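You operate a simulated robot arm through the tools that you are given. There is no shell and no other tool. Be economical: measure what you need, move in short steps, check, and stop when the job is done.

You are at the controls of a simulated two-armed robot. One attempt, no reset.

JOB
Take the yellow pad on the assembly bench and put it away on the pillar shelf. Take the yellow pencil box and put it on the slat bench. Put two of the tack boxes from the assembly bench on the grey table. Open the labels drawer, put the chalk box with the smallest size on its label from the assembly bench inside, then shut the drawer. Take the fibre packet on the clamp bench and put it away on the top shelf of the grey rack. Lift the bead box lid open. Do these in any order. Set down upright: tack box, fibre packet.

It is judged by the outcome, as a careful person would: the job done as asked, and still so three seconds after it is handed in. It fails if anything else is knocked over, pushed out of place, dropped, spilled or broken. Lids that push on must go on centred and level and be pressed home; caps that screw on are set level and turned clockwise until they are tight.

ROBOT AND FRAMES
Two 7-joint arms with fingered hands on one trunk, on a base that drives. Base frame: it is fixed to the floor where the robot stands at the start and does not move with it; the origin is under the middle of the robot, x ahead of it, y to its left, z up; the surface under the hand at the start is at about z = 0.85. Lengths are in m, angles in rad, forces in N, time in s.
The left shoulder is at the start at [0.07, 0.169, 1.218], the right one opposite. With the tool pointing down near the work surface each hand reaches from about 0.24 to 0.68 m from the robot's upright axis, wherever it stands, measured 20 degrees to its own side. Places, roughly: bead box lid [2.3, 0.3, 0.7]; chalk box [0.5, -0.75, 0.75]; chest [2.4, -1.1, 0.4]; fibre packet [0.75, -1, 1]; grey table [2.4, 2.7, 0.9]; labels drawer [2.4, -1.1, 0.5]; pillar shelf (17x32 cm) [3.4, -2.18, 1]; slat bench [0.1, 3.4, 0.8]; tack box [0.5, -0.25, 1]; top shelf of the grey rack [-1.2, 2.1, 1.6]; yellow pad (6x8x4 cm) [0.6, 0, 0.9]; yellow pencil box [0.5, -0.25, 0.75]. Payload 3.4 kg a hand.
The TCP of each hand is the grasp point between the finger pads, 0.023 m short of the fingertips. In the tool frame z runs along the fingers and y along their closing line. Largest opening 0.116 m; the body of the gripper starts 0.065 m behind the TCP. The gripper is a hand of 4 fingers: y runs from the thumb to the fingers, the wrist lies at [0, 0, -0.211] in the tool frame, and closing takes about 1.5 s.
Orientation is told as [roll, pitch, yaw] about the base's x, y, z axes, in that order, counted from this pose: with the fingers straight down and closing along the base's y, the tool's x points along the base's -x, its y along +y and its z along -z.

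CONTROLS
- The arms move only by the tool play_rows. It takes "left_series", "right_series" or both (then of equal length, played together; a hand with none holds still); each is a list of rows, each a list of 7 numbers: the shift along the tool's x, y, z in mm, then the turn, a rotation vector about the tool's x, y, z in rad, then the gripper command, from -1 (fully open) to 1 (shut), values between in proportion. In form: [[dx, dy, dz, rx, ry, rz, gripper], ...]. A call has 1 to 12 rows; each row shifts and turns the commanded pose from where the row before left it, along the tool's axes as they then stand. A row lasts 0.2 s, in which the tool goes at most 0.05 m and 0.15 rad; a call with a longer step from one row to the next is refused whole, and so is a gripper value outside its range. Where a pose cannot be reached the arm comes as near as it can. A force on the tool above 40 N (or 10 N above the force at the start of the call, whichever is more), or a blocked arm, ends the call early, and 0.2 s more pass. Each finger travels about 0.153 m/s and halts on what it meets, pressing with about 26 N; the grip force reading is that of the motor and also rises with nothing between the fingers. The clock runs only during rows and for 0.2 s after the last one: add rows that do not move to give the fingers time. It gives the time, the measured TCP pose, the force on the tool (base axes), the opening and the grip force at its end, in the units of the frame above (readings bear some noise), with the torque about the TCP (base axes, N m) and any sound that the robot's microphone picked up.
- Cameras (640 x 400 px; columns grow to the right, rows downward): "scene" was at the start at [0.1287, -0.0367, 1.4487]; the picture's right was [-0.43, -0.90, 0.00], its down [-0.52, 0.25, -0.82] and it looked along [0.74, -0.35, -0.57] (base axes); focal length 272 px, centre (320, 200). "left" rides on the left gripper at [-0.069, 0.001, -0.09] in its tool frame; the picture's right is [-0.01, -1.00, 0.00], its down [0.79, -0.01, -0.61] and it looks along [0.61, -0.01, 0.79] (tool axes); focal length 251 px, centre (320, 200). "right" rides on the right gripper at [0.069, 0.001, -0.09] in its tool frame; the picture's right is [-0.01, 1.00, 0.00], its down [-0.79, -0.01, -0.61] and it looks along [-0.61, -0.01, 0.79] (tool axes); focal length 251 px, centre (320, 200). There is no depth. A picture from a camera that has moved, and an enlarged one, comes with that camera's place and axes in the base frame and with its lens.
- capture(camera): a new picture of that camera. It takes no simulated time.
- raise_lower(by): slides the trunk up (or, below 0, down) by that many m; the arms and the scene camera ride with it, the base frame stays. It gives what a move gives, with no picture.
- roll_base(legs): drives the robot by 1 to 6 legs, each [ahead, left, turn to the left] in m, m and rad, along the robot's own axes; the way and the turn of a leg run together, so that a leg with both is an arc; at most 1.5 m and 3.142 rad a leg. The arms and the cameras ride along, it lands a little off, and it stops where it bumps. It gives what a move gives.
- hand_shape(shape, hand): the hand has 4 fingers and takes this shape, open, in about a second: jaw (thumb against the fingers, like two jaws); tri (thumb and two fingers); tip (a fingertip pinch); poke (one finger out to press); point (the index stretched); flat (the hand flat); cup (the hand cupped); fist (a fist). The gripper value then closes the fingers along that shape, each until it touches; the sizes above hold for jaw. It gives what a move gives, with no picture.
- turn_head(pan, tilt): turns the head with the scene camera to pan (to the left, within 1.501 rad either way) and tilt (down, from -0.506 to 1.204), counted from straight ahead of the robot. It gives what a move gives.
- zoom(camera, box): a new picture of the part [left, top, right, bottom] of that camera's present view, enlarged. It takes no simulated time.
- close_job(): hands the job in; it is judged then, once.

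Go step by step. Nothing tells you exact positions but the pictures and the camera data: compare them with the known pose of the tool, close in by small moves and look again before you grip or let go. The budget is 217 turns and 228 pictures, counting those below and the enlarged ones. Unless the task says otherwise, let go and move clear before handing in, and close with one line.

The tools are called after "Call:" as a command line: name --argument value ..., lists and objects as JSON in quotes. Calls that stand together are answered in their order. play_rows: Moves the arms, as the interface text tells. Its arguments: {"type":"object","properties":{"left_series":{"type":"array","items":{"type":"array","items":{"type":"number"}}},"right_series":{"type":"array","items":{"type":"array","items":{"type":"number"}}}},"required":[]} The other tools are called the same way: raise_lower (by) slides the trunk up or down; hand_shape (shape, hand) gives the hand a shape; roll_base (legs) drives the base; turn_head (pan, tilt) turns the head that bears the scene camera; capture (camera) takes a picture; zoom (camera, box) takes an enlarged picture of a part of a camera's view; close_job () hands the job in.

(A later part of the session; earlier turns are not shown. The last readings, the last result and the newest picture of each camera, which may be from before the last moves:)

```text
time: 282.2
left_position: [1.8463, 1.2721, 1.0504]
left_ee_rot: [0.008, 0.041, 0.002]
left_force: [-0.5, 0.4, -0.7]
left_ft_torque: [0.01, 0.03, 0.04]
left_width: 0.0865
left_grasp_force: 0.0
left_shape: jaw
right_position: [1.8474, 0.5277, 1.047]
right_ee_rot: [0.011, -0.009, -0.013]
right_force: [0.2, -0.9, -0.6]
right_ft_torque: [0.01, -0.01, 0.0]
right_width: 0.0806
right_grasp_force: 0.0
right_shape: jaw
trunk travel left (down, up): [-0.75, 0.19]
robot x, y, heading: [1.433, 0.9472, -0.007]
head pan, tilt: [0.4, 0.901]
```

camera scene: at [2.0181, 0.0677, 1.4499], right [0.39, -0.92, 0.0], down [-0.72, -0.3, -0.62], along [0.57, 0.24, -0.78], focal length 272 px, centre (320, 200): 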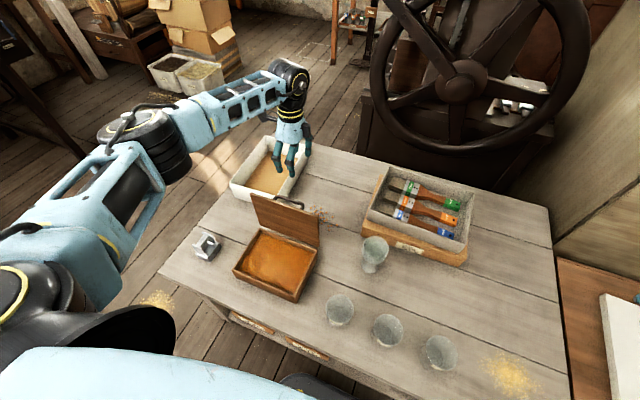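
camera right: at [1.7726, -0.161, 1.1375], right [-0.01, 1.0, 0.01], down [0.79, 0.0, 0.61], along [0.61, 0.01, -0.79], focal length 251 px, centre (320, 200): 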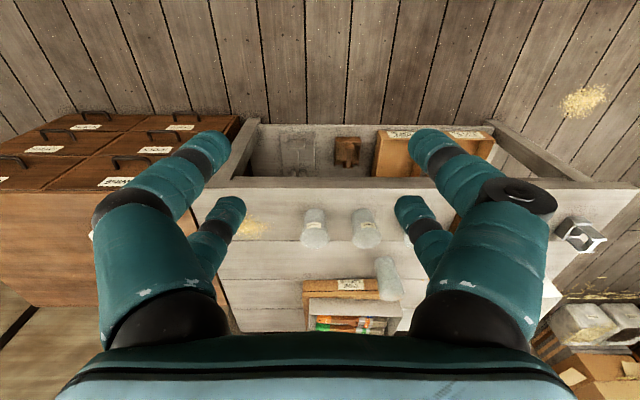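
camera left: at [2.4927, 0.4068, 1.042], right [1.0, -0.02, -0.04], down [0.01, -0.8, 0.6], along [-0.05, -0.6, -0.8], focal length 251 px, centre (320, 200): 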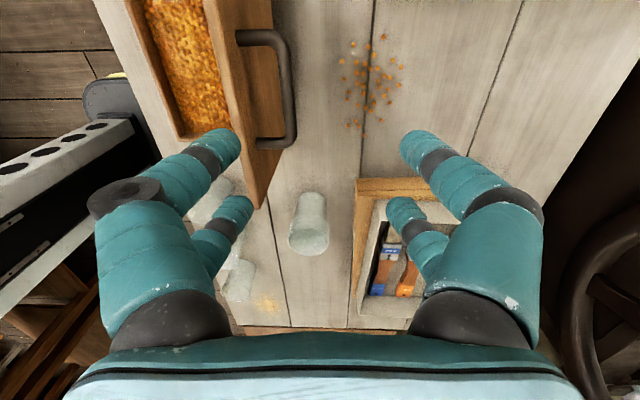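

Call:
roll_base --legs '[[-1.5, 0, 0], [-0.1, 0, 0.007], [0, -1.2, 0], [0.19, 0, 0]]'

Call:
turn_head --pan -0.15 --tilt 0.85

Call:
capture --camera "scene"

```text
time: 297.2
left_position: [0.4481, 0.0824, 1.0496]
left_ee_rot: [0.004, 0.037, 0.03]
left_force: [0.5, -0.2, -0.1]
left_ft_torque: [-0.01, -0.03, 0.02]
left_width: 0.0867
left_grasp_force: 0.1
left_shape: jaw
right_position: [0.4712, -0.662, 1.0491]
right_ee_rot: [0.01, -0.011, 0.017]
right_force: [-1.0, -0.2, 0.0]
right_ft_torque: [0.05, -0.04, -0.03]
right_width: 0.0809
right_grasp_force: 0.1
right_shape: jaw
trunk travel left (down, up): [-0.75, 0.19]
robot x, y, heading: [0.0457, -0.2537, 0.024]
head pan, tilt: [0.4, 0.901]
```

```text
time: 298.2
left_position: [0.4501, 0.083, 1.0494]
left_ee_rot: [0.003, 0.039, 0.032]
left_force: [0.4, 0.2, -0.1]
left_ft_torque: [0.0, 0.02, 0.03]
left_width: 0.0868
left_grasp_force: 0.1
left_shape: jaw
right_position: [0.4709, -0.6621, 1.048]
right_ee_rot: [0.01, -0.008, 0.016]
right_force: [0.2, 0.1, 0.3]
right_ft_torque: [-0.03, -0.01, 0.0]
right_width: 0.081
right_grasp_force: 0.1
right_shape: jaw
trunk travel left (down, up): [-0.75, 0.19]
robot x, y, heading: [0.0457, -0.2569, 0.026]
head pan, tilt: [-0.15, 0.85]
```

```text
81 pictures are left
camera scene: at [0.1723, -0.2635, 1.4539], right [-0.13, -0.99, 0.0], down [-0.75, 0.1, -0.66], along [0.65, -0.08, -0.75], focal length 272 px, centre (320, 200)
```

scene: 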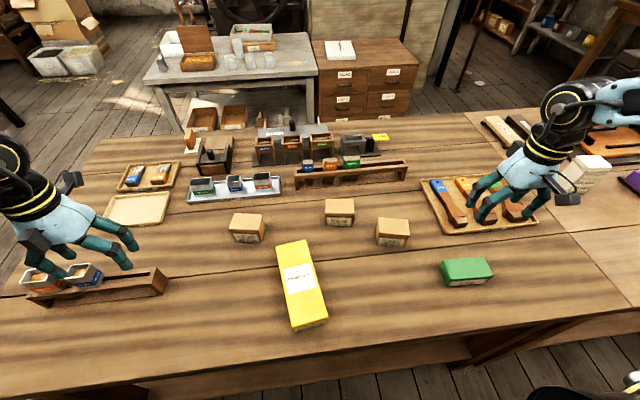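

Call:
zoom --camera "scene" --box '[210, 180, 430, 300]'

```text
2.91 times, centred on (320, 240) of scene
camera zoom: at [0.1723, -0.2635, 1.4539], right [-0.13, -0.99, 0.0], down [-0.75, 0.1, -0.66], along [0.65, -0.08, -0.75], focal length 792 px, centre (320, 84)
```

zoom: 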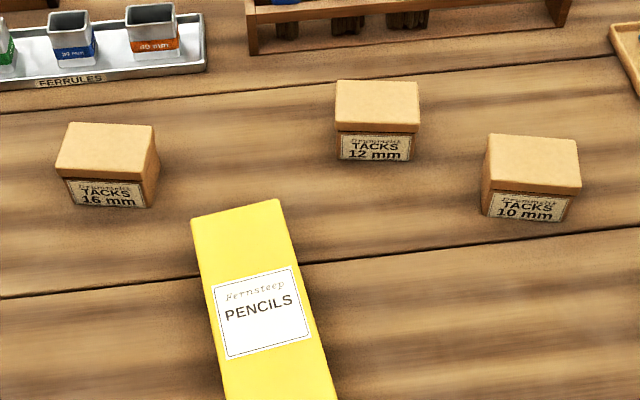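

Target poses: 16 mm box centre (0.597, −0.13) yaw −0.22; 10 mm box centre (0.537, −0.49) yaw −0.285. Move both hands above, aligned to close along the long sides.

Call:
play_rows --left_series '[[-18, -27, 8, 0, -0.02, 0, -1], [-18, -27, 8, 0, -0.02, 0, -1], [-18, -27, 8, 0, 0, 0, -1], [-18, -27, 8, 0, 0, 0, -1], [-18, -27, 8, 0, 0, 0, -1], [-18, -27, 8, 0, 0, 0, -1], [-18, -27, 8, 0, 0, 0, -1], [-18, -24, 8, 0, 0, 0, -1], [0, 0, 0, 0, 0, 0.125, -1], [0, 0, 0, 0, 0, 0.125, -1], [0, 0, 0, 0, 0, 0, -1]]' --right_series '[[-8, 21.5, 8, 0, 0, 0, -1], [-8, 21.5, 8, 0, 0, 0, -1], [-8, 21.5, 8, 0, 0, 0, -1], [-8, 21.5, 8, 0, 0, 0, -1], [-8, 21.5, 8, 0, 0, 0, -1], [-8, 21.5, 8, 0, 0, 0, -1], [-8, 21.5, 8, 0, 0, 0, -1], [-8, 21.5, 8, 0, 0, 0, -1], [0, 0, 0, 0, 0, 0.15, -1], [0, 0, 0, 0, 0, 0.15, -1], [0, 0, 0, 0, 0, 0, -1]]'

Call:
capture --camera "left"

Call:
capture --camera "right"

```text
time: 300.6
left_position: [0.6004, -0.1274, 0.9833]
left_ee_rot: [0.006, 0.0, -0.221]
left_force: [0.6, 0.3, 0.3]
left_ft_torque: [0.01, 0.0, 0.02]
left_width: 0.1159
left_grasp_force: 0.0
left_shape: jaw
right_position: [0.5337, -0.4901, 0.9846]
right_ee_rot: [0.012, -0.005, -0.286]
right_force: [-0.3, -0.3, -0.2]
right_ft_torque: [-0.02, -0.01, -0.02]
right_width: 0.1159
right_grasp_force: 0.1
right_shape: jaw
trunk travel left (down, up): [-0.75, 0.19]
robot x, y, heading: [0.0479, -0.2566, 0.025]
head pan, tilt: [-0.15, 0.85]
```

```text
79 pictures are left
camera left: at [0.6677, -0.1422, 1.0725], right [-0.21, -0.98, 0.0], down [-0.78, 0.16, 0.61], along [-0.59, 0.13, -0.79], focal length 251 px, centre (320, 200)
```

left: 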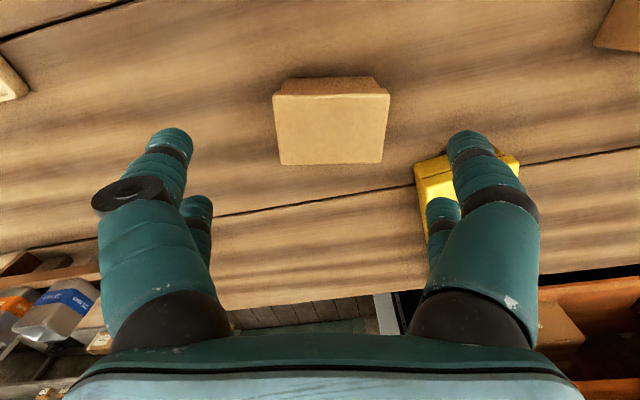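

```text
78 pictures are left
camera right: at [0.4684, -0.4694, 1.0751], right [0.29, 0.96, 0.01], down [0.76, -0.24, 0.61], along [0.59, -0.17, -0.79], focal length 251 px, centre (320, 200)
```

right: 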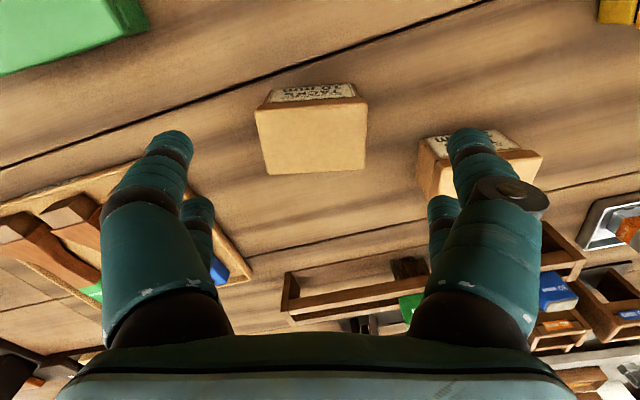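

Small corrections, then descend both hands.

Call:
play_rows --left_series '[[-4, -8, 20, 0, 0, 0, -0.85], [0, 0, 30, 0, 0, 0, -0.85], [0, 0, 25, 0, 0, 0, -0.85], [0, 0, 18, 0, 0, 0, -0.85], [0, 0, 10, 0, 0, 0, -0.85], [0, 0, 0, 0, 0, 0, -0.85]]' --right_series '[[-7, -2, 20, 0, 0, 0, -0.75], [0, 0, 30, 0, 0, 0, -0.75], [0, 0, 25, 0, 0, 0, -0.75], [0, 0, 18, 0, 0, 0, -0.75], [0, 0, 10, 0, 0, 0, -0.75], [0, 0, 0, 0, 0, 0, -0.75]]'

Call:
capture --camera "left"

Call:
capture --camera "right"

```text
time: 302.0
left_position: [0.6028, -0.1339, 0.881]
left_ee_rot: [0.006, 0.0, -0.22]
left_force: [0.5, -1.0, 0.0]
left_ft_torque: [-0.01, 0.0, 0.03]
left_width: 0.1074
left_grasp_force: 0.0
left_shape: jaw
right_position: [0.5313, -0.4974, 0.8917]
right_ee_rot: [0.015, -0.005, -0.284]
right_force: [-0.7, -0.3, -0.8]
right_ft_torque: [0.01, 0.01, 0.01]
right_width: 0.1016
right_grasp_force: 0.1
right_shape: jaw
right hand out of reach, approached as far as the arm can: row 4, 5
trunk travel left (down, up): [-0.75, 0.19]
robot x, y, heading: [0.0471, -0.2571, 0.024]
head pan, tilt: [-0.15, 0.85]
```

```text
77 pictures are left
camera left: at [0.6703, -0.1492, 0.9699], right [-0.21, -0.98, 0.0], down [-0.78, 0.16, 0.61], along [-0.59, 0.13, -0.8], focal length 251 px, centre (320, 200)
```

left: 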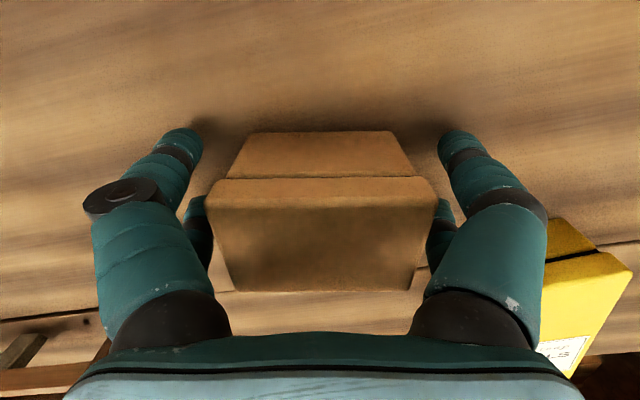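

```text
76 pictures are left
camera right: at [0.4667, -0.4773, 0.9822], right [0.29, 0.96, 0.01], down [0.76, -0.24, 0.61], along [0.59, -0.17, -0.79], focal length 251 px, centre (320, 200)
```

right: 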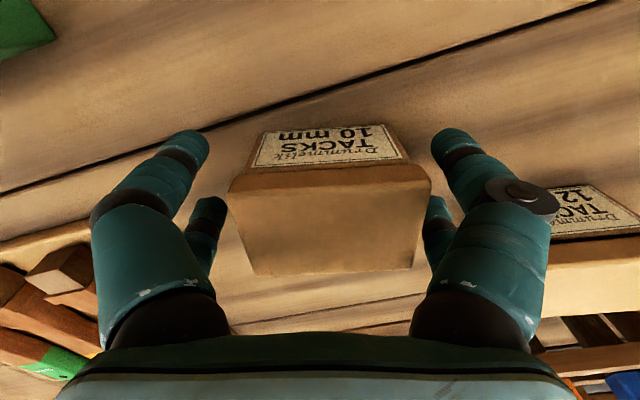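

Right hand is slightly high/short; I compensate by lowering the trunk 13 mm while keeping the left height.

Call:
play_rows --left_series '[[5, 0, -13, 0, 0, 0, -0.85], [0, 0, 0, 0, 0, 0, -0.85]]'

Call:
raise_lower --by -0.013

Call:
play_rows --right_series '[[-5, 3, -2, 0, 0, 0, -0.75], [-5, 0, 0, 0, 0, 0, -0.75], [0, 0, 0, 0, 0, 0, -0.75]]'

```text
time: 302.6
left_position: [0.5982, -0.1324, 0.8923]
left_ee_rot: [0.005, -0.001, -0.219]
left_force: [0.3, 0.6, -0.6]
left_ft_torque: [-0.03, -0.01, 0.03]
left_width: 0.1075
left_grasp_force: 0.1
left_shape: jaw
right_position: [0.5319, -0.4968, 0.8921]
right_ee_rot: [0.013, -0.005, -0.285]
right_force: [0.2, 0.1, -0.4]
right_ft_torque: [-0.01, -0.01, 0.04]
right_width: 0.1015
right_grasp_force: 0.0
right_shape: jaw
trunk travel left (down, up): [-0.75, 0.19]
robot x, y, heading: [0.0438, -0.2569, 0.025]
head pan, tilt: [-0.15, 0.85]
```

```text
time: 303.2
left_position: [0.5982, -0.1347, 0.8798]
left_ee_rot: [0.006, 0.001, -0.22]
left_force: [1.2, -0.3, 0.2]
left_ft_torque: [0.01, 0.0, -0.01]
left_width: 0.1077
left_grasp_force: 0.0
left_shape: jaw
right_position: [0.5327, -0.4974, 0.8794]
right_ee_rot: [0.013, -0.005, -0.283]
right_force: [-0.3, 0.0, 0.8]
right_ft_torque: [0.01, 0.02, -0.04]
right_width: 0.1017
right_grasp_force: 0.0
right_shape: jaw
trunk travel left (down, up): [-0.737, 0.203]
robot x, y, heading: [0.0454, -0.2562, 0.026]
head pan, tilt: [-0.15, 0.85]
```

```text
time: 304.0
left_position: [0.5981, -0.133, 0.8803]
left_ee_rot: [0.007, -0.001, -0.218]
left_force: [0.2, 1.3, 0.4]
left_ft_torque: [0.0, 0.0, 0.01]
left_width: 0.1077
left_grasp_force: 0.1
left_shape: jaw
right_position: [0.5401, -0.4987, 0.8847]
right_ee_rot: [0.014, -0.007, -0.283]
right_force: [-0.3, 0.5, -0.2]
right_ft_torque: [-0.01, 0.01, 0.01]
right_width: 0.1015
right_grasp_force: 0.0
right_shape: jaw
right hand out of reach, approached as far as the arm can: row 2
trunk travel left (down, up): [-0.737, 0.203]
robot x, y, heading: [0.0438, -0.2584, 0.021]
head pan, tilt: [-0.15, 0.85]
```

Both positioned well. Close both hands, then lift gently.

Call:
play_rows --left_series '[[0, 0, 0, 0, 0, 0, -0.4], [0, 0, 0, 0, 0, 0, 0], [0, 0, 0, 0, 0, 0, 0.5], [0, 0, 0, 0, 0, 0, 1], [0, 0, 0, 0, 0, 0, 1], [0, 0, 0, 0, 0, 0, 1], [0, 0, 0, 0, 0, 0, 1], [0, 0, -15, 0, 0, 0, 1], [0, 0, -30, 0, 0, 0, 1], [0, 0, -40, 0, 0, 0, 1]]' --right_series '[[0, 0, 0, 0, 0, 0, -0.4], [0, 0, 0, 0, 0, 0, 0], [0, 0, 0, 0, 0, 0, 0.5], [0, 0, 0, 0, 0, 0, 1], [0, 0, 0, 0, 0, 0, 1], [0, 0, 0, 0, 0, 0, 1], [0, 0, 0, 0, 0, 0, 1], [0, 0, -15, 0, 0, 0, 1], [0, 0, -30, 0, 0, 0, 1], [0, 0, -40, 0, 0, 0, 1]]'

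Call:
capture --camera "scene"

```text
time: 306.2
left_position: [0.5995, -0.1335, 0.9657]
left_ee_rot: [0.006, -0.001, -0.22]
left_force: [-0.1, 0.0, -1.4]
left_ft_torque: [-0.02, 0.0, 0.05]
left_width: 0.068
left_grasp_force: 26.0
left_shape: jaw
right_position: [0.5395, -0.499, 0.9697]
right_ee_rot: [0.014, -0.007, -0.285]
right_force: [0.3, -0.2, -2.3]
right_ft_torque: [-0.02, -0.03, -0.01]
right_width: 0.0684
right_grasp_force: 26.0
right_shape: jaw
trunk travel left (down, up): [-0.737, 0.203]
robot x, y, heading: [0.0434, -0.2587, 0.017]
head pan, tilt: [-0.15, 0.85]
```

```text
75 pictures are left
camera scene: at [0.172, -0.2635, 1.4408], right [-0.13, -0.99, 0.0], down [-0.74, 0.1, -0.66], along [0.65, -0.08, -0.75], focal length 272 px, centre (320, 200)
```

scene: 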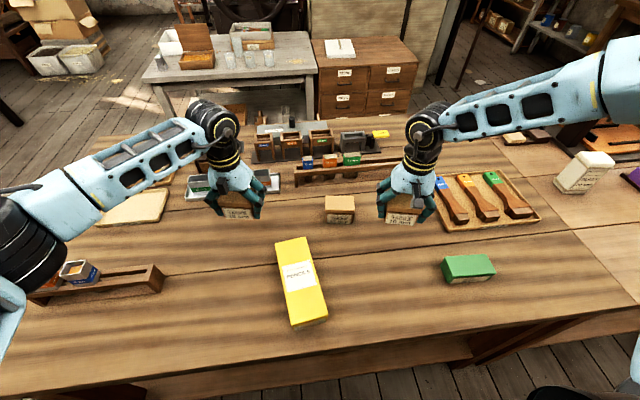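

Both tack boxes are held upright. Lift higher, retract, and drive around toward the grey table.

Call:
play_rows --left_series '[[0, 0, -40, 0, 0, 0, 1], [0, 0, -40, 0, 0, 0, 1], [25, 10, -30, 0, 0, 0, 1], [35, 15, 0, 0, 0, 0, 1], [35, 15, 0, 0, 0, 0, 1], [35, 15, 0, 0, 0, 0, 1], [35, 15, 0, 0, 0, 0, 1]]' --right_series '[[0, 0, -40, 0, 0, 0, 1], [0, 0, -40, 0, 0, 0, 1], [20, -20, -30, 0, 0, 0, 1], [25, -30, 0, 0, 0, 0, 1], [25, -30, 0, 0, 0, 0, 1], [25, -30, 0, 0, 0, 0, 1], [20, -20, 0, 0, 0, 0, 1]]'

Call:
roll_base --legs '[[-0.22, 0, -0.017], [0, 1.2, 0], [1.5, 0, 0], [0.14, 0, 0], [0, 0, 1.33]]'

Call:
turn_head --pan -0.4 --tilt 0.4

Call:
capture --camera "scene"

```text
time: 307.8
left_position: [0.4507, -0.0295, 1.0771]
left_ee_rot: [0.005, -0.001, -0.218]
left_force: [-0.5, 0.8, -2.6]
left_ft_torque: [-0.05, -0.02, -0.04]
left_width: 0.0679
left_grasp_force: 25.9
left_shape: jaw
right_position: [0.3902, -0.5888, 1.0786]
right_ee_rot: [0.014, -0.009, -0.282]
right_force: [-0.1, -0.1, -1.3]
right_ft_torque: [0.0, -0.01, -0.02]
right_width: 0.0682
right_grasp_force: 25.6
right_shape: jaw
trunk travel left (down, up): [-0.737, 0.203]
robot x, y, heading: [0.048, -0.256, 0.021]
head pan, tilt: [-0.15, 0.85]
```

```text
time: 326.4
left_position: [1.3572, 1.3949, 1.0746]
left_ee_rot: [0.004, -0.001, 1.104]
left_force: [0.7, 0.1, -2.6]
left_ft_torque: [-0.03, 0.02, 0.0]
left_width: 0.068
left_grasp_force: 25.7
left_shape: jaw
right_position: [1.8844, 1.1985, 1.0778]
right_ee_rot: [0.014, -0.006, 1.038]
right_force: [0.4, 0.9, -3.0]
right_ft_torque: [0.01, -0.04, 0.01]
right_width: 0.0681
right_grasp_force: 26.2
right_shape: jaw
trunk travel left (down, up): [-0.737, 0.203]
robot x, y, heading: [1.4758, 0.9438, 1.346]
head pan, tilt: [-0.15, 0.85]
```

```text
time: 327.3
left_position: [1.3558, 1.3961, 1.0747]
left_ee_rot: [0.004, 0.0, 1.104]
left_force: [-0.5, 0.1, -3.0]
left_ft_torque: [-0.01, -0.01, 0.04]
left_width: 0.068
left_grasp_force: 26.3
left_shape: jaw
right_position: [1.8843, 1.198, 1.0777]
right_ee_rot: [0.013, -0.006, 1.038]
right_force: [0.6, 0.1, -3.0]
right_ft_torque: [-0.02, 0.0, -0.02]
right_width: 0.0683
right_grasp_force: 26.5
right_shape: jaw
trunk travel left (down, up): [-0.737, 0.203]
robot x, y, heading: [1.4709, 0.9442, 1.342]
head pan, tilt: [-0.4, 0.4]
```

```text
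74 pictures are left
camera scene: at [1.539, 1.0706, 1.4798], right [0.81, -0.59, 0.0], down [-0.23, -0.32, -0.92], along [0.54, 0.75, -0.39], focal length 272 px, centre (320, 200)
```

scene: 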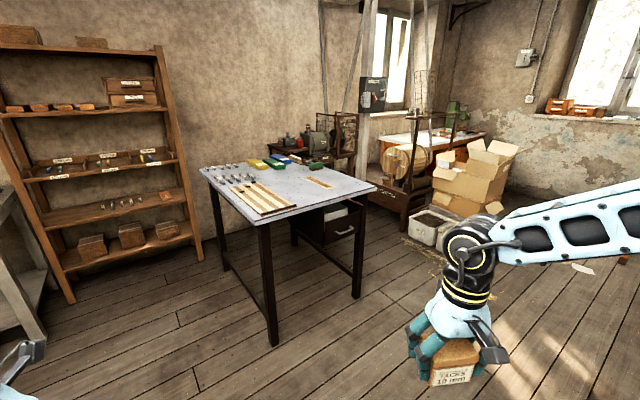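

Grey table spans x≈2.0–2.83, y≈2.2–3.4, top z≈0.86; its front-right area is free. Drive to face it at about (2.55, 1.83).

Call:
roll_base --legs '[[0, 0, 0.228], [0.86, -1.08, 0]]'

Call:
turn_head --pan 0.0 --tilt 0.75

Call:
capture --camera "scene"

```text
time: 335.0
left_position: [2.3535, 2.1971, 1.0749]
left_ee_rot: [0.002, 0.0, 1.321]
left_force: [-0.5, -0.2, -2.4]
left_ft_torque: [0.0, 0.02, 0.03]
left_width: 0.0675
left_grasp_force: 26.1
left_shape: jaw
right_position: [2.909, 2.1203, 1.0775]
right_ee_rot: [0.013, -0.004, 1.256]
right_force: [-0.2, 0.1, -2.2]
right_ft_torque: [-0.02, 0.01, 0.0]
right_width: 0.0681
right_grasp_force: 25.7
right_shape: jaw
trunk travel left (down, up): [-0.737, 0.203]
robot x, y, heading: [2.565, 1.7826, 1.558]
head pan, tilt: [-0.4, 0.4]
```

```text
time: 335.9
left_position: [2.3529, 2.1982, 1.0749]
left_ee_rot: [0.005, -0.001, 1.322]
left_force: [0.6, 0.6, -3.0]
left_ft_torque: [0.02, 0.01, 0.0]
left_width: 0.0676
left_grasp_force: 26.2
left_shape: jaw
right_position: [2.9101, 2.1201, 1.0775]
right_ee_rot: [0.014, -0.006, 1.258]
right_force: [-0.9, 0.0, -1.2]
right_ft_torque: [0.02, 0.01, 0.02]
right_width: 0.0681
right_grasp_force: 26.0
right_shape: jaw
trunk travel left (down, up): [-0.737, 0.203]
robot x, y, heading: [2.566, 1.7818, 1.56]
head pan, tilt: [0.0, 0.75]
```

```text
73 pictures are left
camera scene: at [2.5662, 1.9186, 1.4488], right [1.0, -0.01, 0.0], down [-0.01, -0.68, -0.73], along [0.01, 0.73, -0.68], focal length 272 px, centre (320, 200)
```

scene: 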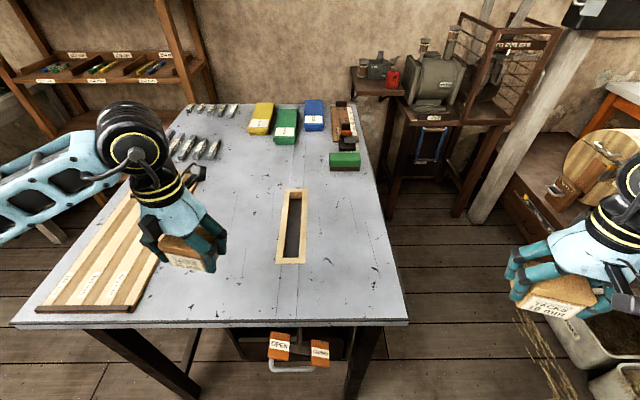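

Free spots: left box between rulers and slot at about (2.33, 2.36); right box to the right of the slot. Place the left one first.

Call:
play_rows --left_series '[[-30, 12.4, 0, 0, 0, 0, 1], [-30, 12.4, 0, 0, 0, 0, 1], [-30, 12.4, 15, 0, 0, 0, 1], [-30, 12.4, 25, 0, 0, 0, 1], [-31, 12.4, 25, 0, 0, 0, 1], [0, 0, 30, 0, 0, 0, 1], [0, 0, 25, 0, 0, 0, 1], [0, 0, 0, 0, 0, 0, 1]]'

Call:
capture --camera "scene"

Call:
capture --camera "left"

```text
time: 337.7
left_position: [2.3315, 2.3603, 0.953]
left_ee_rot: [0.005, 0.002, 1.319]
left_force: [0.1, -0.2, -2.1]
left_ft_torque: [-0.01, -0.01, -0.01]
left_width: 0.0677
left_grasp_force: 26.4
left_shape: jaw
right_position: [2.9105, 2.1193, 1.0772]
right_ee_rot: [0.014, -0.003, 1.257]
right_force: [-0.7, 0.8, -2.7]
right_ft_torque: [-0.01, 0.02, 0.01]
right_width: 0.0679
right_grasp_force: 26.1
right_shape: jaw
trunk travel left (down, up): [-0.737, 0.203]
robot x, y, heading: [2.5683, 1.7826, 1.558]
head pan, tilt: [0.0, 0.75]
```

```text
72 pictures are left
camera scene: at [2.5663, 1.9188, 1.4488], right [1.0, -0.01, 0.0], down [-0.01, -0.68, -0.73], along [0.01, 0.73, -0.68], focal length 272 px, centre (320, 200)
```

scene: 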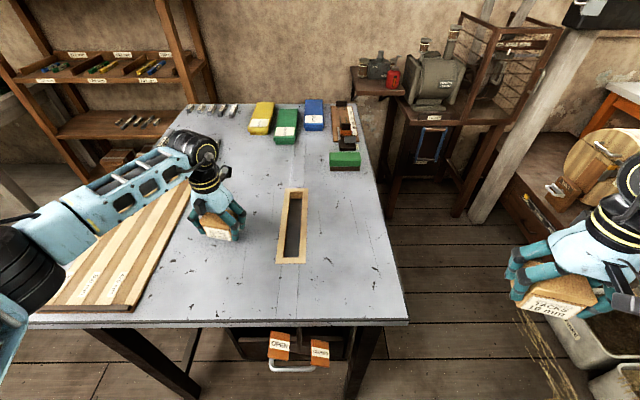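

```text
71 pictures are left
camera left: at [2.3485, 2.4267, 1.0433], right [0.97, -0.24, 0.0], down [-0.19, -0.77, 0.61], along [-0.15, -0.59, -0.79], focal length 251 px, centre (320, 200)
```

left: 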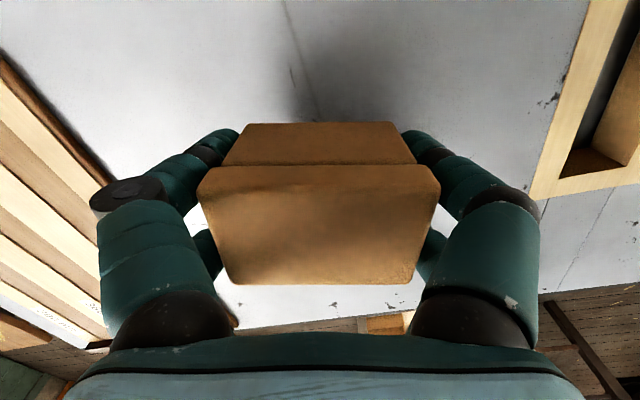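

Clear spot. Lower until contact.

Call:
play_rows --left_series '[[0, 0, 20, 0, 0, 0, 1], [0, 0, 20, 0, 0, 0, 1], [0, 0, 8, 0, 0, 0, 1], [0, 0, 5, 0, 0, 0, 1], [0, 0, 4, 0, 0, 0, 1], [0, 0, 4, 0, 0, 0, 1], [0, 0, 4, 0, 0, 0, 1], [0, 0, 4, 0, 0, 0, 1], [0, 0, 4, 0, 0, 0, 1], [0, 0, 4, 0, 0, 0, 1], [0, 0, 0, 0, 0, 0, 1]]'

```text
time: 338.3
left_position: [2.3325, 2.3603, 0.9292]
left_ee_rot: [0.006, -0.013, 1.323]
left_force: [0.3, -6.9, 18.7]
left_ft_torque: [-0.23, 0.0, 0.01]
left_width: 0.0669
left_grasp_force: 26.1
left_shape: jaw
right_position: [2.9102, 2.1166, 1.0774]
right_ee_rot: [0.015, -0.007, 1.259]
right_force: [0.2, -0.7, -2.7]
right_ft_torque: [-0.01, 0.03, 0.01]
right_width: 0.0681
right_grasp_force: 25.8
right_shape: jaw
trunk travel left (down, up): [-0.737, 0.203]
robot x, y, heading: [2.564, 1.7771, 1.564]
head pan, tilt: [0.0, 0.75]
stopped in row 2 (left hand): the force on the tool passed its limit at 47 N (the readings are from after the stop); the commanded pose is now the measured one
```

Contact at about table z≈0.90. Check that it stands flat before release.

Call:
play_rows --left_series '[[0, 0, -1, 0, 0, 0, 1], [0, 0, 0, 0, 0, 0, 1]]'

Call:
zoom --camera "scene" --box '[150, 160, 310, 280]'

```text
time: 338.9
left_position: [2.3323, 2.3607, 0.9291]
left_ee_rot: [0.005, -0.013, 1.325]
left_force: [-0.3, -3.5, 16.6]
left_ft_torque: [-0.15, -0.03, 0.02]
left_width: 0.067
left_grasp_force: 26.0
left_shape: jaw
right_position: [2.912, 2.1177, 1.0783]
right_ee_rot: [0.015, -0.009, 1.256]
right_force: [0.6, 0.6, -2.5]
right_ft_torque: [0.05, 0.0, -0.04]
right_width: 0.0681
right_grasp_force: 26.0
right_shape: jaw
trunk travel left (down, up): [-0.737, 0.203]
robot x, y, heading: [2.5656, 1.7832, 1.556]
head pan, tilt: [0.0, 0.75]
```

```text
3.33 times, centred on (230, 220) of scene
camera zoom: at [2.5672, 1.9142, 1.4493], right [1.0, -0.01, 0.0], down [-0.01, -0.68, -0.73], along [0.01, 0.73, -0.68], focal length 907 px, centre (620, 133)
```

zoom: 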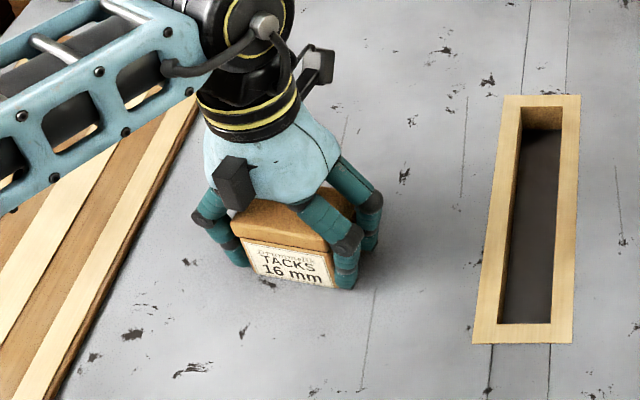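

Standing flat. Release and rise.

Call:
play_rows --left_series '[[0, 0, 0, 0, 0, 0, 0.1], [0, 0, 0, 0, 0, 0, -0.2], [0, 0, 0, 0, 0, 0, -0.5], [0, 0, 0, 0, 0, 0, -0.7], [0, 0, 0, 0, 0, 0, -0.7], [0, 0, -10, 0, 0, 0, -0.7], [0, 0, -30, 0, 0, 0, -0.7], [0, 0, -40, 0, 0, 0, -0.7], [0, 0, -40, 0, 0, 0, -0.7], [0, 0, -30, 0, 0, 0, -0.7], [35, 0, 0, 0, 0, 0, -0.7], [35, 0, 0, 0, 0, 0, -0.7]]'

Call:
roll_base --legs '[[0.02, 0.17, 0.012]]'

Call:
capture --camera "scene"

```text
time: 341.5
left_position: [2.3135, 2.2948, 1.0763]
left_ee_rot: [0.002, -0.012, 1.323]
left_force: [-0.6, -0.3, 0.1]
left_ft_torque: [0.0, -0.01, 0.0]
left_width: 0.0984
left_grasp_force: 0.1
left_shape: jaw
right_position: [2.9099, 2.1193, 1.0787]
right_ee_rot: [0.014, -0.006, 1.257]
right_force: [0.4, -0.6, -2.4]
right_ft_torque: [0.0, 0.01, 0.04]
right_width: 0.0679
right_grasp_force: 26.1
right_shape: jaw
trunk travel left (down, up): [-0.737, 0.203]
robot x, y, heading: [2.5672, 1.7837, 1.558]
head pan, tilt: [0.0, 0.75]
```

```text
time: 342.9
left_position: [2.1403, 2.3128, 1.0757]
left_ee_rot: [0.008, -0.008, 1.337]
left_force: [0.6, 0.5, -0.9]
left_ft_torque: [-0.01, 0.02, -0.03]
left_width: 0.0985
left_grasp_force: 0.1
left_shape: jaw
right_position: [2.7408, 2.1444, 1.0764]
right_ee_rot: [0.016, -0.006, 1.272]
right_force: [0.0, -0.5, -2.4]
right_ft_torque: [0.0, 0.05, 0.02]
right_width: 0.0677
right_grasp_force: 25.4
right_shape: jaw
trunk travel left (down, up): [-0.737, 0.203]
robot x, y, heading: [2.3954, 1.8028, 1.573]
head pan, tilt: [0.0, 0.75]
```

```text
69 pictures are left
camera scene: at [2.3994, 1.9379, 1.4488], right [1.0, 0.01, 0.0], down [0.0, -0.68, -0.73], along [-0.01, 0.73, -0.68], focal length 272 px, centre (320, 200)
```

scene: 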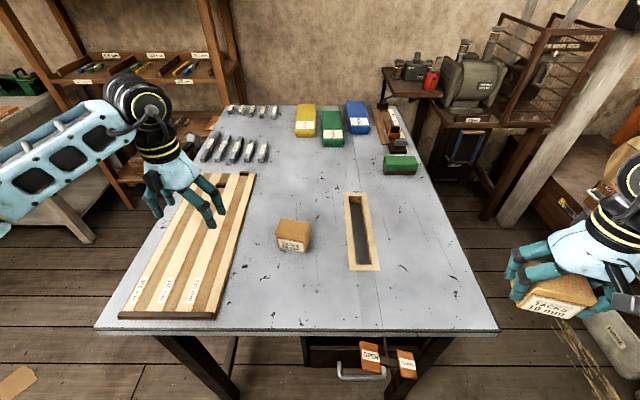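

Box stands well. Bring the right box to about (2.65, 2.35).

Call:
play_rows --right_series '[[-29, 24, 0, 0, 0, 0, 1], [-29, 24, 0, 0, 0, 0, 1], [-29, 24, 0, 0, 0, 0, 1], [-29, 24, 15, 0, 0, 0, 1], [-29, 24, 20, 0, 0, 0, 1], [-29, 24, 25, 0, 0, 0, 1], [0, 0, 25, 0, 0, 0, 1], [0, 0, 25, 0, 0, 0, 1], [0, 0, 0, 0, 0, 0, 1]]'

Call:
capture --camera "scene"

```text
time: 344.9
left_position: [2.1387, 2.3128, 1.0759]
left_ee_rot: [0.003, -0.008, 1.337]
left_force: [-0.2, -0.3, 0.2]
left_ft_torque: [0.0, 0.01, 0.02]
left_width: 0.0987
left_grasp_force: 0.0
left_shape: jaw
right_position: [2.648, 2.3537, 0.9697]
right_ee_rot: [0.013, -0.006, 1.272]
right_force: [0.7, 0.4, -3.0]
right_ft_torque: [0.0, 0.03, -0.01]
right_width: 0.0682
right_grasp_force: 25.8
right_shape: jaw
trunk travel left (down, up): [-0.737, 0.203]
robot x, y, heading: [2.3996, 1.8048, 1.577]
head pan, tilt: [0.0, 0.75]
```

```text
68 pictures are left
camera scene: at [2.3959, 1.9386, 1.4488], right [1.0, 0.01, 0.0], down [0.0, -0.68, -0.73], along [0.0, 0.73, -0.68], focal length 272 px, centre (320, 200)
```

scene: 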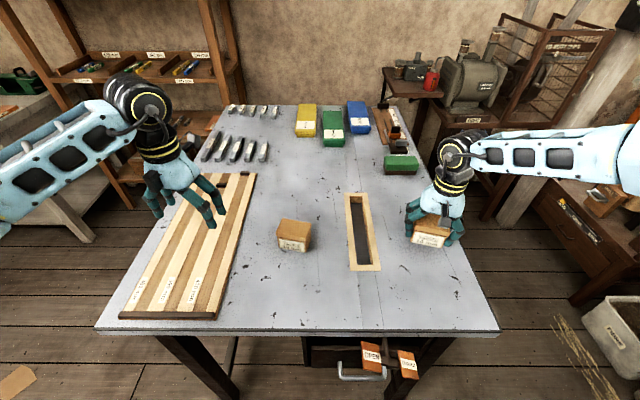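

Call:
play_rows --right_series '[[0, 0, 12, 0, 0, 0, 1], [0, 0, 8, 0, 0, 0, 1], [0, 0, 5, 0, 0, 0, 1], [0, 0, 4, 0, 0, 0, 1], [0, 0, 3, 0, 0, 0, 1], [0, 0, 3, 0, 0, 0, 1], [0, 0, 3, 0, 0, 0, 1], [0, 0, 3, 0, 0, 0, 1], [0, 0, 0, 0, 0, 0, 1]]'

Call:
zoom --camera "scene" --box '[350, 160, 510, 280]'

```text
time: 346.9
left_position: [2.1385, 2.3125, 1.0758]
left_ee_rot: [0.003, -0.01, 1.339]
left_force: [0.5, 0.3, -0.6]
left_ft_torque: [0.0, -0.04, 0.0]
left_width: 0.0984
left_grasp_force: 0.1
left_shape: jaw
right_position: [2.6542, 2.3428, 0.9371]
right_ee_rot: [0.015, -0.006, 1.272]
right_force: [0.0, -0.3, -2.0]
right_ft_torque: [-0.03, 0.0, 0.0]
right_width: 0.0681
right_grasp_force: 26.2
right_shape: jaw
right hand out of reach, approached as far as the arm can: row 2, 3, 5, 8
trunk travel left (down, up): [-0.737, 0.203]
robot x, y, heading: [2.3943, 1.8005, 1.579]
head pan, tilt: [0.0, 0.75]
```

```text
3.33 times, centred on (430, 220) of scene
camera zoom: at [2.3962, 1.9384, 1.4488], right [1.0, 0.01, 0.0], down [0.0, -0.68, -0.73], along [0.0, 0.73, -0.68], focal length 907 px, centre (-47, 133)
```

zoom: 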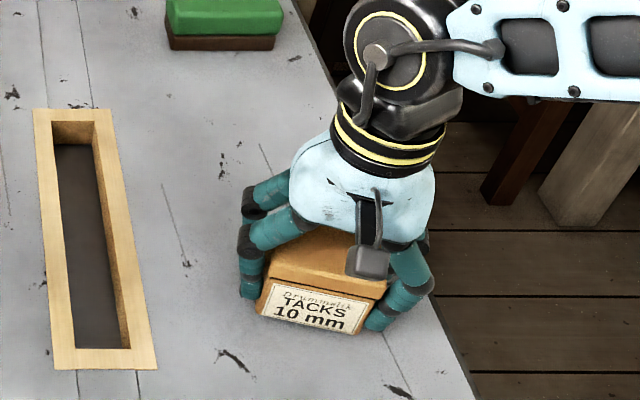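

Call:
play_rows --right_series '[[0, 0, 3, 0, 0, 0, 1], [0, 0, 3, 0, 0, 0, 1], [0, 0, 3, 0, 0, 0, 1], [0, 0, 3, 0, 0, 0, 1], [0, 0, 0, 0, 0, 0, 1]]'

```text
time: 348.2
left_position: [2.1358, 2.3083, 1.0771]
left_ee_rot: [0.003, -0.011, 1.338]
left_force: [-0.3, -0.1, 0.5]
left_ft_torque: [0.01, 0.0, -0.01]
left_width: 0.0983
left_grasp_force: 0.1
left_shape: jaw
right_position: [2.6547, 2.339, 0.934]
right_ee_rot: [0.021, -0.017, 1.27]
right_force: [-2.4, -1.2, 18.7]
right_ft_torque: [-0.23, -0.2, 0.05]
right_width: 0.0671
right_grasp_force: 26.2
right_shape: jaw
right hand out of reach, approached as far as the arm can: row 3
trunk travel left (down, up): [-0.737, 0.203]
robot x, y, heading: [2.399, 1.8011, 1.578]
head pan, tilt: [0.0, 0.75]
stopped in row 5 (right hand): the force on the tool passed its limit at 42 N (the readings are from after the stop); the commanded pose is now the measured one
```

Contact. Release and rise clear.

Call:
play_rows --right_series '[[0, 0, -1, 0, 0, 0, 0.1], [0, 0, 0, 0, 0, 0, -0.2], [0, 0, 0, 0, 0, 0, -0.5], [0, 0, 0, 0, 0, 0, -0.7], [0, 0, 0, 0, 0, 0, -0.7], [0, 0, -10, 0, 0, 0, -0.7], [0, 0, -30, 0, 0, 0, -0.7], [0, 0, -40, 0, 0, 0, -0.7], [0, 0, -40, 0, 0, 0, -0.7], [0, 0, -30, 0, 0, 0, -0.7], [35, -15, 0, 0, 0, 0, -0.7], [35, -15, 0, 0, 0, 0, -0.7]]'

Call:
capture --camera "scene"

```text
time: 350.8
left_position: [2.1382, 2.3106, 1.0771]
left_ee_rot: [0.007, -0.012, 1.336]
left_force: [-0.2, -0.5, 0.0]
left_ft_torque: [0.07, 0.01, 0.02]
left_width: 0.0983
left_grasp_force: 0.0
left_shape: jaw
right_position: [2.6653, 2.2594, 1.078]
right_ee_rot: [0.018, -0.016, 1.27]
right_force: [-0.4, -0.7, 0.3]
right_ft_torque: [0.03, -0.01, 0.01]
right_width: 0.0985
right_grasp_force: 0.1
right_shape: jaw
trunk travel left (down, up): [-0.737, 0.203]
robot x, y, heading: [2.3941, 1.803, 1.575]
head pan, tilt: [0.0, 0.75]
```

```text
66 pictures are left
camera scene: at [2.3961, 1.9359, 1.4491], right [1.0, 0.01, 0.0], down [0.0, -0.68, -0.73], along [0.0, 0.73, -0.68], focal length 272 px, centre (320, 200)
```

scene: 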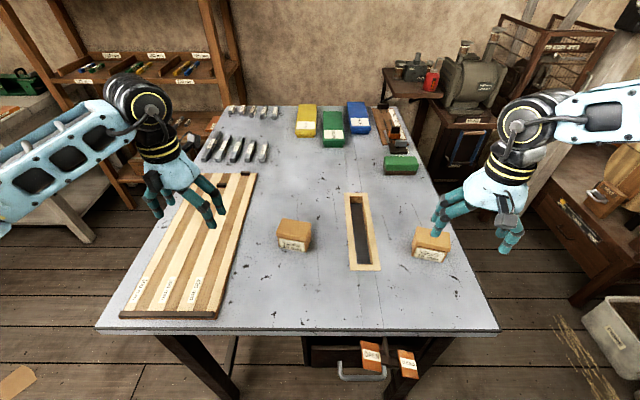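

Both tack boxes stand on the grey table. Drive back to the assembly bench for the pencil box and fibre packet.

Call:
roll_base --legs '[[-0.86, 0.93, 0], [0, 0, -1.575], [-1.5, 0, 0], [-0.13, 0, 0], [0, -1.4, 0], [0.19, 0, 0]]'

Call:
turn_head --pan 0.0 --tilt 0.85

Call:
capture --camera "scene"

```text
time: 376.6
left_position: [0.5729, -0.2186, 1.0756]
left_ee_rot: [0.004, -0.009, -0.23]
left_force: [-0.3, -0.9, 0.2]
left_ft_torque: [-0.01, -0.02, 0.0]
left_width: 0.0985
left_grasp_force: 0.1
left_shape: jaw
right_position: [0.5241, -0.7472, 1.0783]
right_ee_rot: [0.019, -0.017, -0.296]
right_force: [0.4, -0.3, -1.2]
right_ft_torque: [-0.03, -0.04, 0.0]
right_width: 0.0984
right_grasp_force: 0.0
right_shape: jaw
trunk travel left (down, up): [-0.737, 0.203]
robot x, y, heading: [0.0631, -0.4832, 0.011]
head pan, tilt: [0.0, 0.75]
```

```text
time: 377.3
left_position: [0.5738, -0.2193, 1.0754]
left_ee_rot: [0.002, -0.007, -0.229]
left_force: [-0.7, -0.1, -0.1]
left_ft_torque: [-0.01, 0.01, -0.01]
left_width: 0.0985
left_grasp_force: 0.1
left_shape: jaw
right_position: [0.5253, -0.7478, 1.077]
right_ee_rot: [0.02, -0.013, -0.296]
right_force: [0.1, -0.2, -0.7]
right_ft_torque: [-0.02, 0.03, 0.04]
right_width: 0.0986
right_grasp_force: 0.1
right_shape: jaw
trunk travel left (down, up): [-0.737, 0.203]
robot x, y, heading: [0.0638, -0.4789, 0.01]
head pan, tilt: [0.0, 0.85]
```

```text
65 pictures are left
camera scene: at [0.1945, -0.4778, 1.4408], right [0.01, -1.0, 0.0], down [-0.75, -0.01, -0.66], along [0.66, 0.01, -0.75], focal length 272 px, centre (320, 200)
```

scene: 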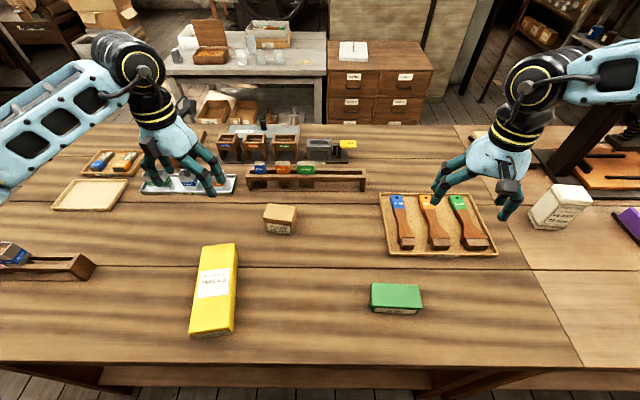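

Pencil box centre ≈ (0.442, −0.254), long axis turned ~0.17 rad. Move the left hand over it.

Call:
play_rows --left_series '[[0, 0, 0, 0, 0, -0.133, -1], [0, 0, 0, 0, 0, -0.133, -1], [0, 0, 0, 0, 0, -0.133, -1], [27, -2, 10, 0, 0, 0, -1], [27, -2, 20, 0, 0, 0, -1], [27, -2, 25, 0, 0, 0, -1], [27, -2, 30, 0, 0, 0, -1], [26, -2, 30, 0, 0, 0, -1], [0, 0, 0, 0, 0, 0, -1]]'

Call:
capture --camera "left"

```text
time: 379.3
left_position: [0.446, -0.2513, 0.9595]
left_ee_rot: [0.0, -0.009, 0.169]
left_force: [-0.1, -0.5, 0.0]
left_ft_torque: [-0.02, -0.02, 0.02]
left_width: 0.1157
left_grasp_force: 0.0
left_shape: jaw
right_position: [0.5257, -0.7476, 1.0774]
right_ee_rot: [0.019, -0.014, -0.297]
right_force: [-0.2, -0.4, 0.3]
right_ft_torque: [0.01, -0.01, 0.03]
right_width: 0.0985
right_grasp_force: 0.1
right_shape: jaw
trunk travel left (down, up): [-0.737, 0.203]
robot x, y, heading: [0.0658, -0.4828, 0.012]
head pan, tilt: [0.0, 0.85]
```

```text
64 pictures are left
camera left: at [0.5125, -0.2392, 1.0493], right [0.18, -0.98, 0.0], down [-0.79, -0.14, 0.6], along [-0.59, -0.11, -0.8], focal length 251 px, centre (320, 200)
```

left: 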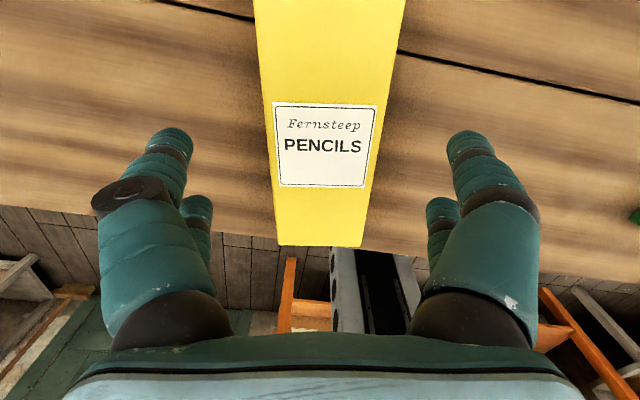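

Aligned. Descend and grip.

Call:
play_rows --left_series '[[4, 0, 30, 0, 0, 0, -0.9], [0, 0, 25, 0, 0, 0, -0.9], [0, 0, 15, 0, 0, 0, -0.9], [0, 0, 8, 0, 0, 0, -0.9], [0, 0, 0, 0, 0, 0, -0.5], [0, 0, 0, 0, 0, 0, 0], [0, 0, 0, 0, 0, 0, 0.5], [0, 0, 0, 0, 0, 0, 1], [0, 0, 0, 0, 0, 0, 1], [0, 0, 0, 0, 0, 0, 1], [0, 0, 0, 0, 0, 0, 1], [0, 0, 0, 0, 0, 0, 1]]'

Call:
play_rows --left_series '[[0, 0, -15, 0, 0, 0, 1], [0, 0, -30, 0, 0, 0, 1], [0, 0, -40, 0, 0, 0, 1], [0, 0, -40, 0, 0, 0, 1], [0, 15, -40, 0, 0, 0, 1], [10, 25, -30, 0, 0, 0, 1], [10, 30, 0, 0, 0, 0, 1]]'

Call:
capture --camera "scene"

```text
time: 381.9
left_position: [0.4412, -0.2516, 0.8822]
left_ee_rot: [-0.002, -0.008, 0.17]
left_force: [-0.4, 0.1, 0.1]
left_ft_torque: [0.01, 0.04, -0.01]
left_width: 0.0691
left_grasp_force: 25.9
left_shape: jaw
right_position: [0.5261, -0.7481, 1.0765]
right_ee_rot: [0.02, -0.013, -0.296]
right_force: [-0.3, 0.5, -0.6]
right_ft_torque: [0.04, -0.02, 0.0]
right_width: 0.0986
right_grasp_force: 0.0
right_shape: jaw
trunk travel left (down, up): [-0.737, 0.203]
robot x, y, heading: [0.0666, -0.48, 0.009]
head pan, tilt: [0.0, 0.85]
```

```text
time: 383.5
left_position: [0.4069, -0.1866, 1.0756]
left_ee_rot: [0.002, -0.01, 0.167]
left_force: [0.5, 0.5, -1.9]
left_ft_torque: [-0.03, -0.01, -0.02]
left_width: 0.0689
left_grasp_force: 26.2
left_shape: jaw
right_position: [0.524, -0.7461, 1.0782]
right_ee_rot: [0.016, -0.015, -0.298]
right_force: [-0.4, -0.3, -0.2]
right_ft_torque: [0.01, -0.05, 0.02]
right_width: 0.0986
right_grasp_force: 0.0
right_shape: jaw
trunk travel left (down, up): [-0.737, 0.203]
robot x, y, heading: [0.0686, -0.4805, 0.014]
head pan, tilt: [0.0, 0.85]
```

```text
63 pictures are left
camera scene: at [0.1921, -0.4766, 1.441], right [0.01, -1.0, 0.0], down [-0.75, -0.01, -0.66], along [0.66, 0.01, -0.75], focal length 272 px, centre (320, 200)
```

scene: 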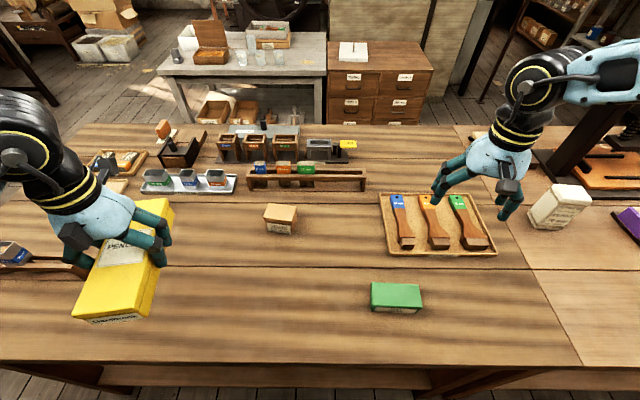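

Now shift right for the fibre packet.

Call:
roll_base --legs '[[0, -0.38, -0.012]]'

Call:
turn_head --pan -0.35 --tilt 0.75

Call:
capture --camera "scene"

Call:
capture --camera "right"

```text
time: 385.9
left_position: [0.4128, -0.5721, 1.0756]
left_ee_rot: [0.0, -0.009, 0.158]
left_force: [0.0, -0.1, -2.0]
left_ft_torque: [-0.01, 0.02, 0.01]
left_width: 0.0689
left_grasp_force: 26.2
left_shape: jaw
right_position: [0.5236, -1.1322, 1.0778]
right_ee_rot: [0.018, -0.013, -0.309]
right_force: [-0.4, -0.1, -0.4]
right_ft_torque: [-0.02, -0.03, 0.04]
right_width: 0.0984
right_grasp_force: 0.0
right_shape: jaw
trunk travel left (down, up): [-0.737, 0.203]
robot x, y, heading: [0.0673, -0.8594, -0.0]
head pan, tilt: [0.0, 0.85]
```

```text
time: 386.7
left_position: [0.4139, -0.5726, 1.0763]
left_ee_rot: [0.001, -0.009, 0.157]
left_force: [0.2, 0.0, -2.1]
left_ft_torque: [0.01, -0.01, 0.01]
left_width: 0.0691
left_grasp_force: 25.6
left_shape: jaw
right_position: [0.5246, -1.1331, 1.0773]
right_ee_rot: [0.021, -0.014, -0.308]
right_force: [1.1, 0.0, 0.6]
right_ft_torque: [0.01, -0.03, 0.02]
right_width: 0.0986
right_grasp_force: 0.1
right_shape: jaw
trunk travel left (down, up): [-0.737, 0.203]
robot x, y, heading: [0.069, -0.8596, -0.003]
head pan, tilt: [-0.351, 0.75]
```

```text
62 pictures are left
camera scene: at [0.195, -0.8887, 1.4488], right [-0.34, -0.94, 0.0], down [-0.64, 0.23, -0.73], along [0.69, -0.25, -0.68], focal length 272 px, centre (320, 200)
```

scene: 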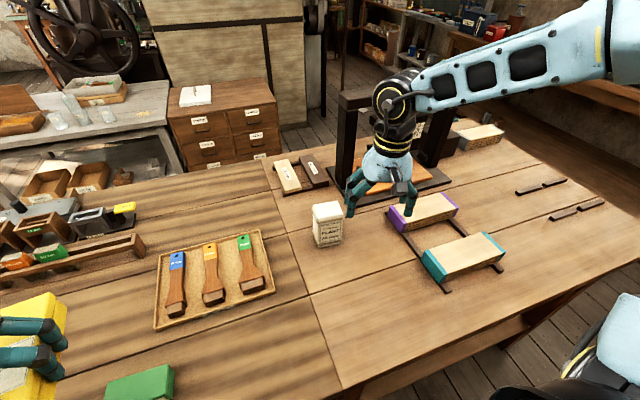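

```text
61 pictures are left
camera right: at [0.4575, -1.1132, 1.1676], right [0.31, 0.95, 0.02], down [0.74, -0.26, 0.62], along [0.59, -0.18, -0.79], focal length 251 px, centre (320, 200)
```

right: 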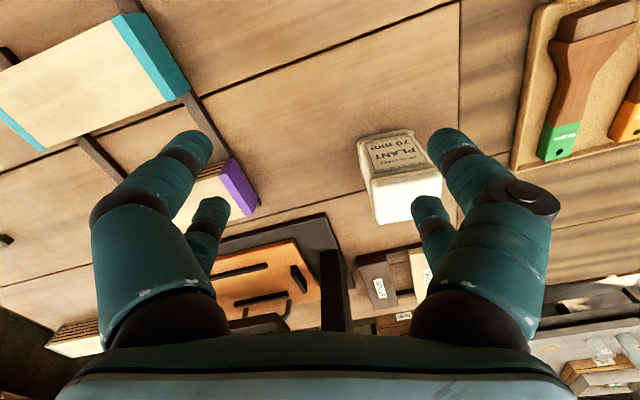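

Call:
zoom --camera "scene" --box '[290, 190, 370, 260]'

```text
5.71 times, centred on (330, 225) of scene
camera zoom: at [0.195, -0.8887, 1.4488], right [-0.34, -0.94, 0.0], down [-0.64, 0.23, -0.73], along [0.69, -0.25, -0.68], focal length 1556 px, centre (263, 57)
```

zoom: 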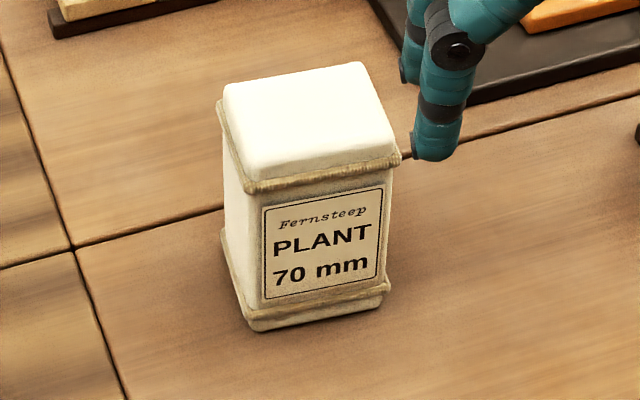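

Packet: about 7×6×10.5 cm, centre (0.651, −1.075), yaw ≈ −0.11, top z≈0.955. Bring the right hand above.

Call:
play_rows --right_series '[[0, 0, 0, 0, 0, -0.1, -1], [0, 0, 0, 0, 0, -0.1, -1], [-24, 14.2, 0, 0, 0, 0, -1], [-24, 14.2, 0, 0, 0, 0, -1], [-24, 14.2, 0, 0, 0, 0, -1], [-24, 14.2, 0, 0, 0, 0, -1], [-24, 14.2, 0, 0, 0, 0, -1], [0, 0, 0, 0, 0, 0, -1]]'

Call:
capture --camera "right"

```text
time: 388.5
left_position: [0.4126, -0.573, 1.0755]
left_ee_rot: [-0.002, -0.01, 0.158]
left_force: [-0.5, 0.1, -2.6]
left_ft_torque: [0.02, -0.02, 0.03]
left_width: 0.069
left_grasp_force: 26.2
left_shape: jaw
right_position: [0.6373, -1.0801, 1.0824]
right_ee_rot: [0.018, -0.019, -0.108]
right_force: [0.6, 0.7, -0.3]
right_ft_torque: [0.0, -0.02, 0.0]
right_width: 0.1161
right_grasp_force: 0.0
right_shape: jaw
right hand out of reach, approached as far as the arm can: row 7
trunk travel left (down, up): [-0.737, 0.203]
robot x, y, heading: [0.0692, -0.865, 0.004]
head pan, tilt: [-0.351, 0.75]
```

```text
59 pictures are left
camera right: at [0.5671, -1.0733, 1.1716], right [0.12, 0.99, 0.02], down [0.78, -0.1, 0.62], along [0.62, -0.06, -0.78], focal length 251 px, centre (320, 200)
```

right: 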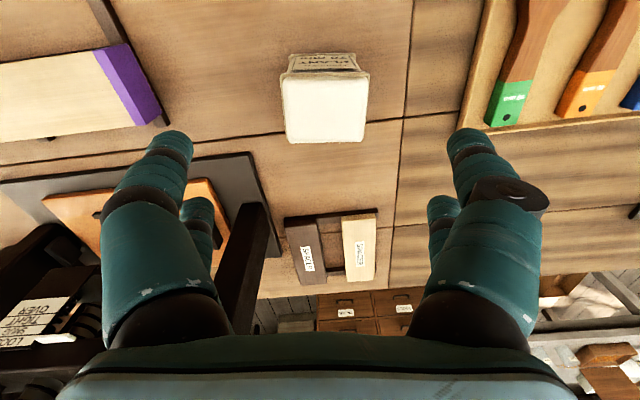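

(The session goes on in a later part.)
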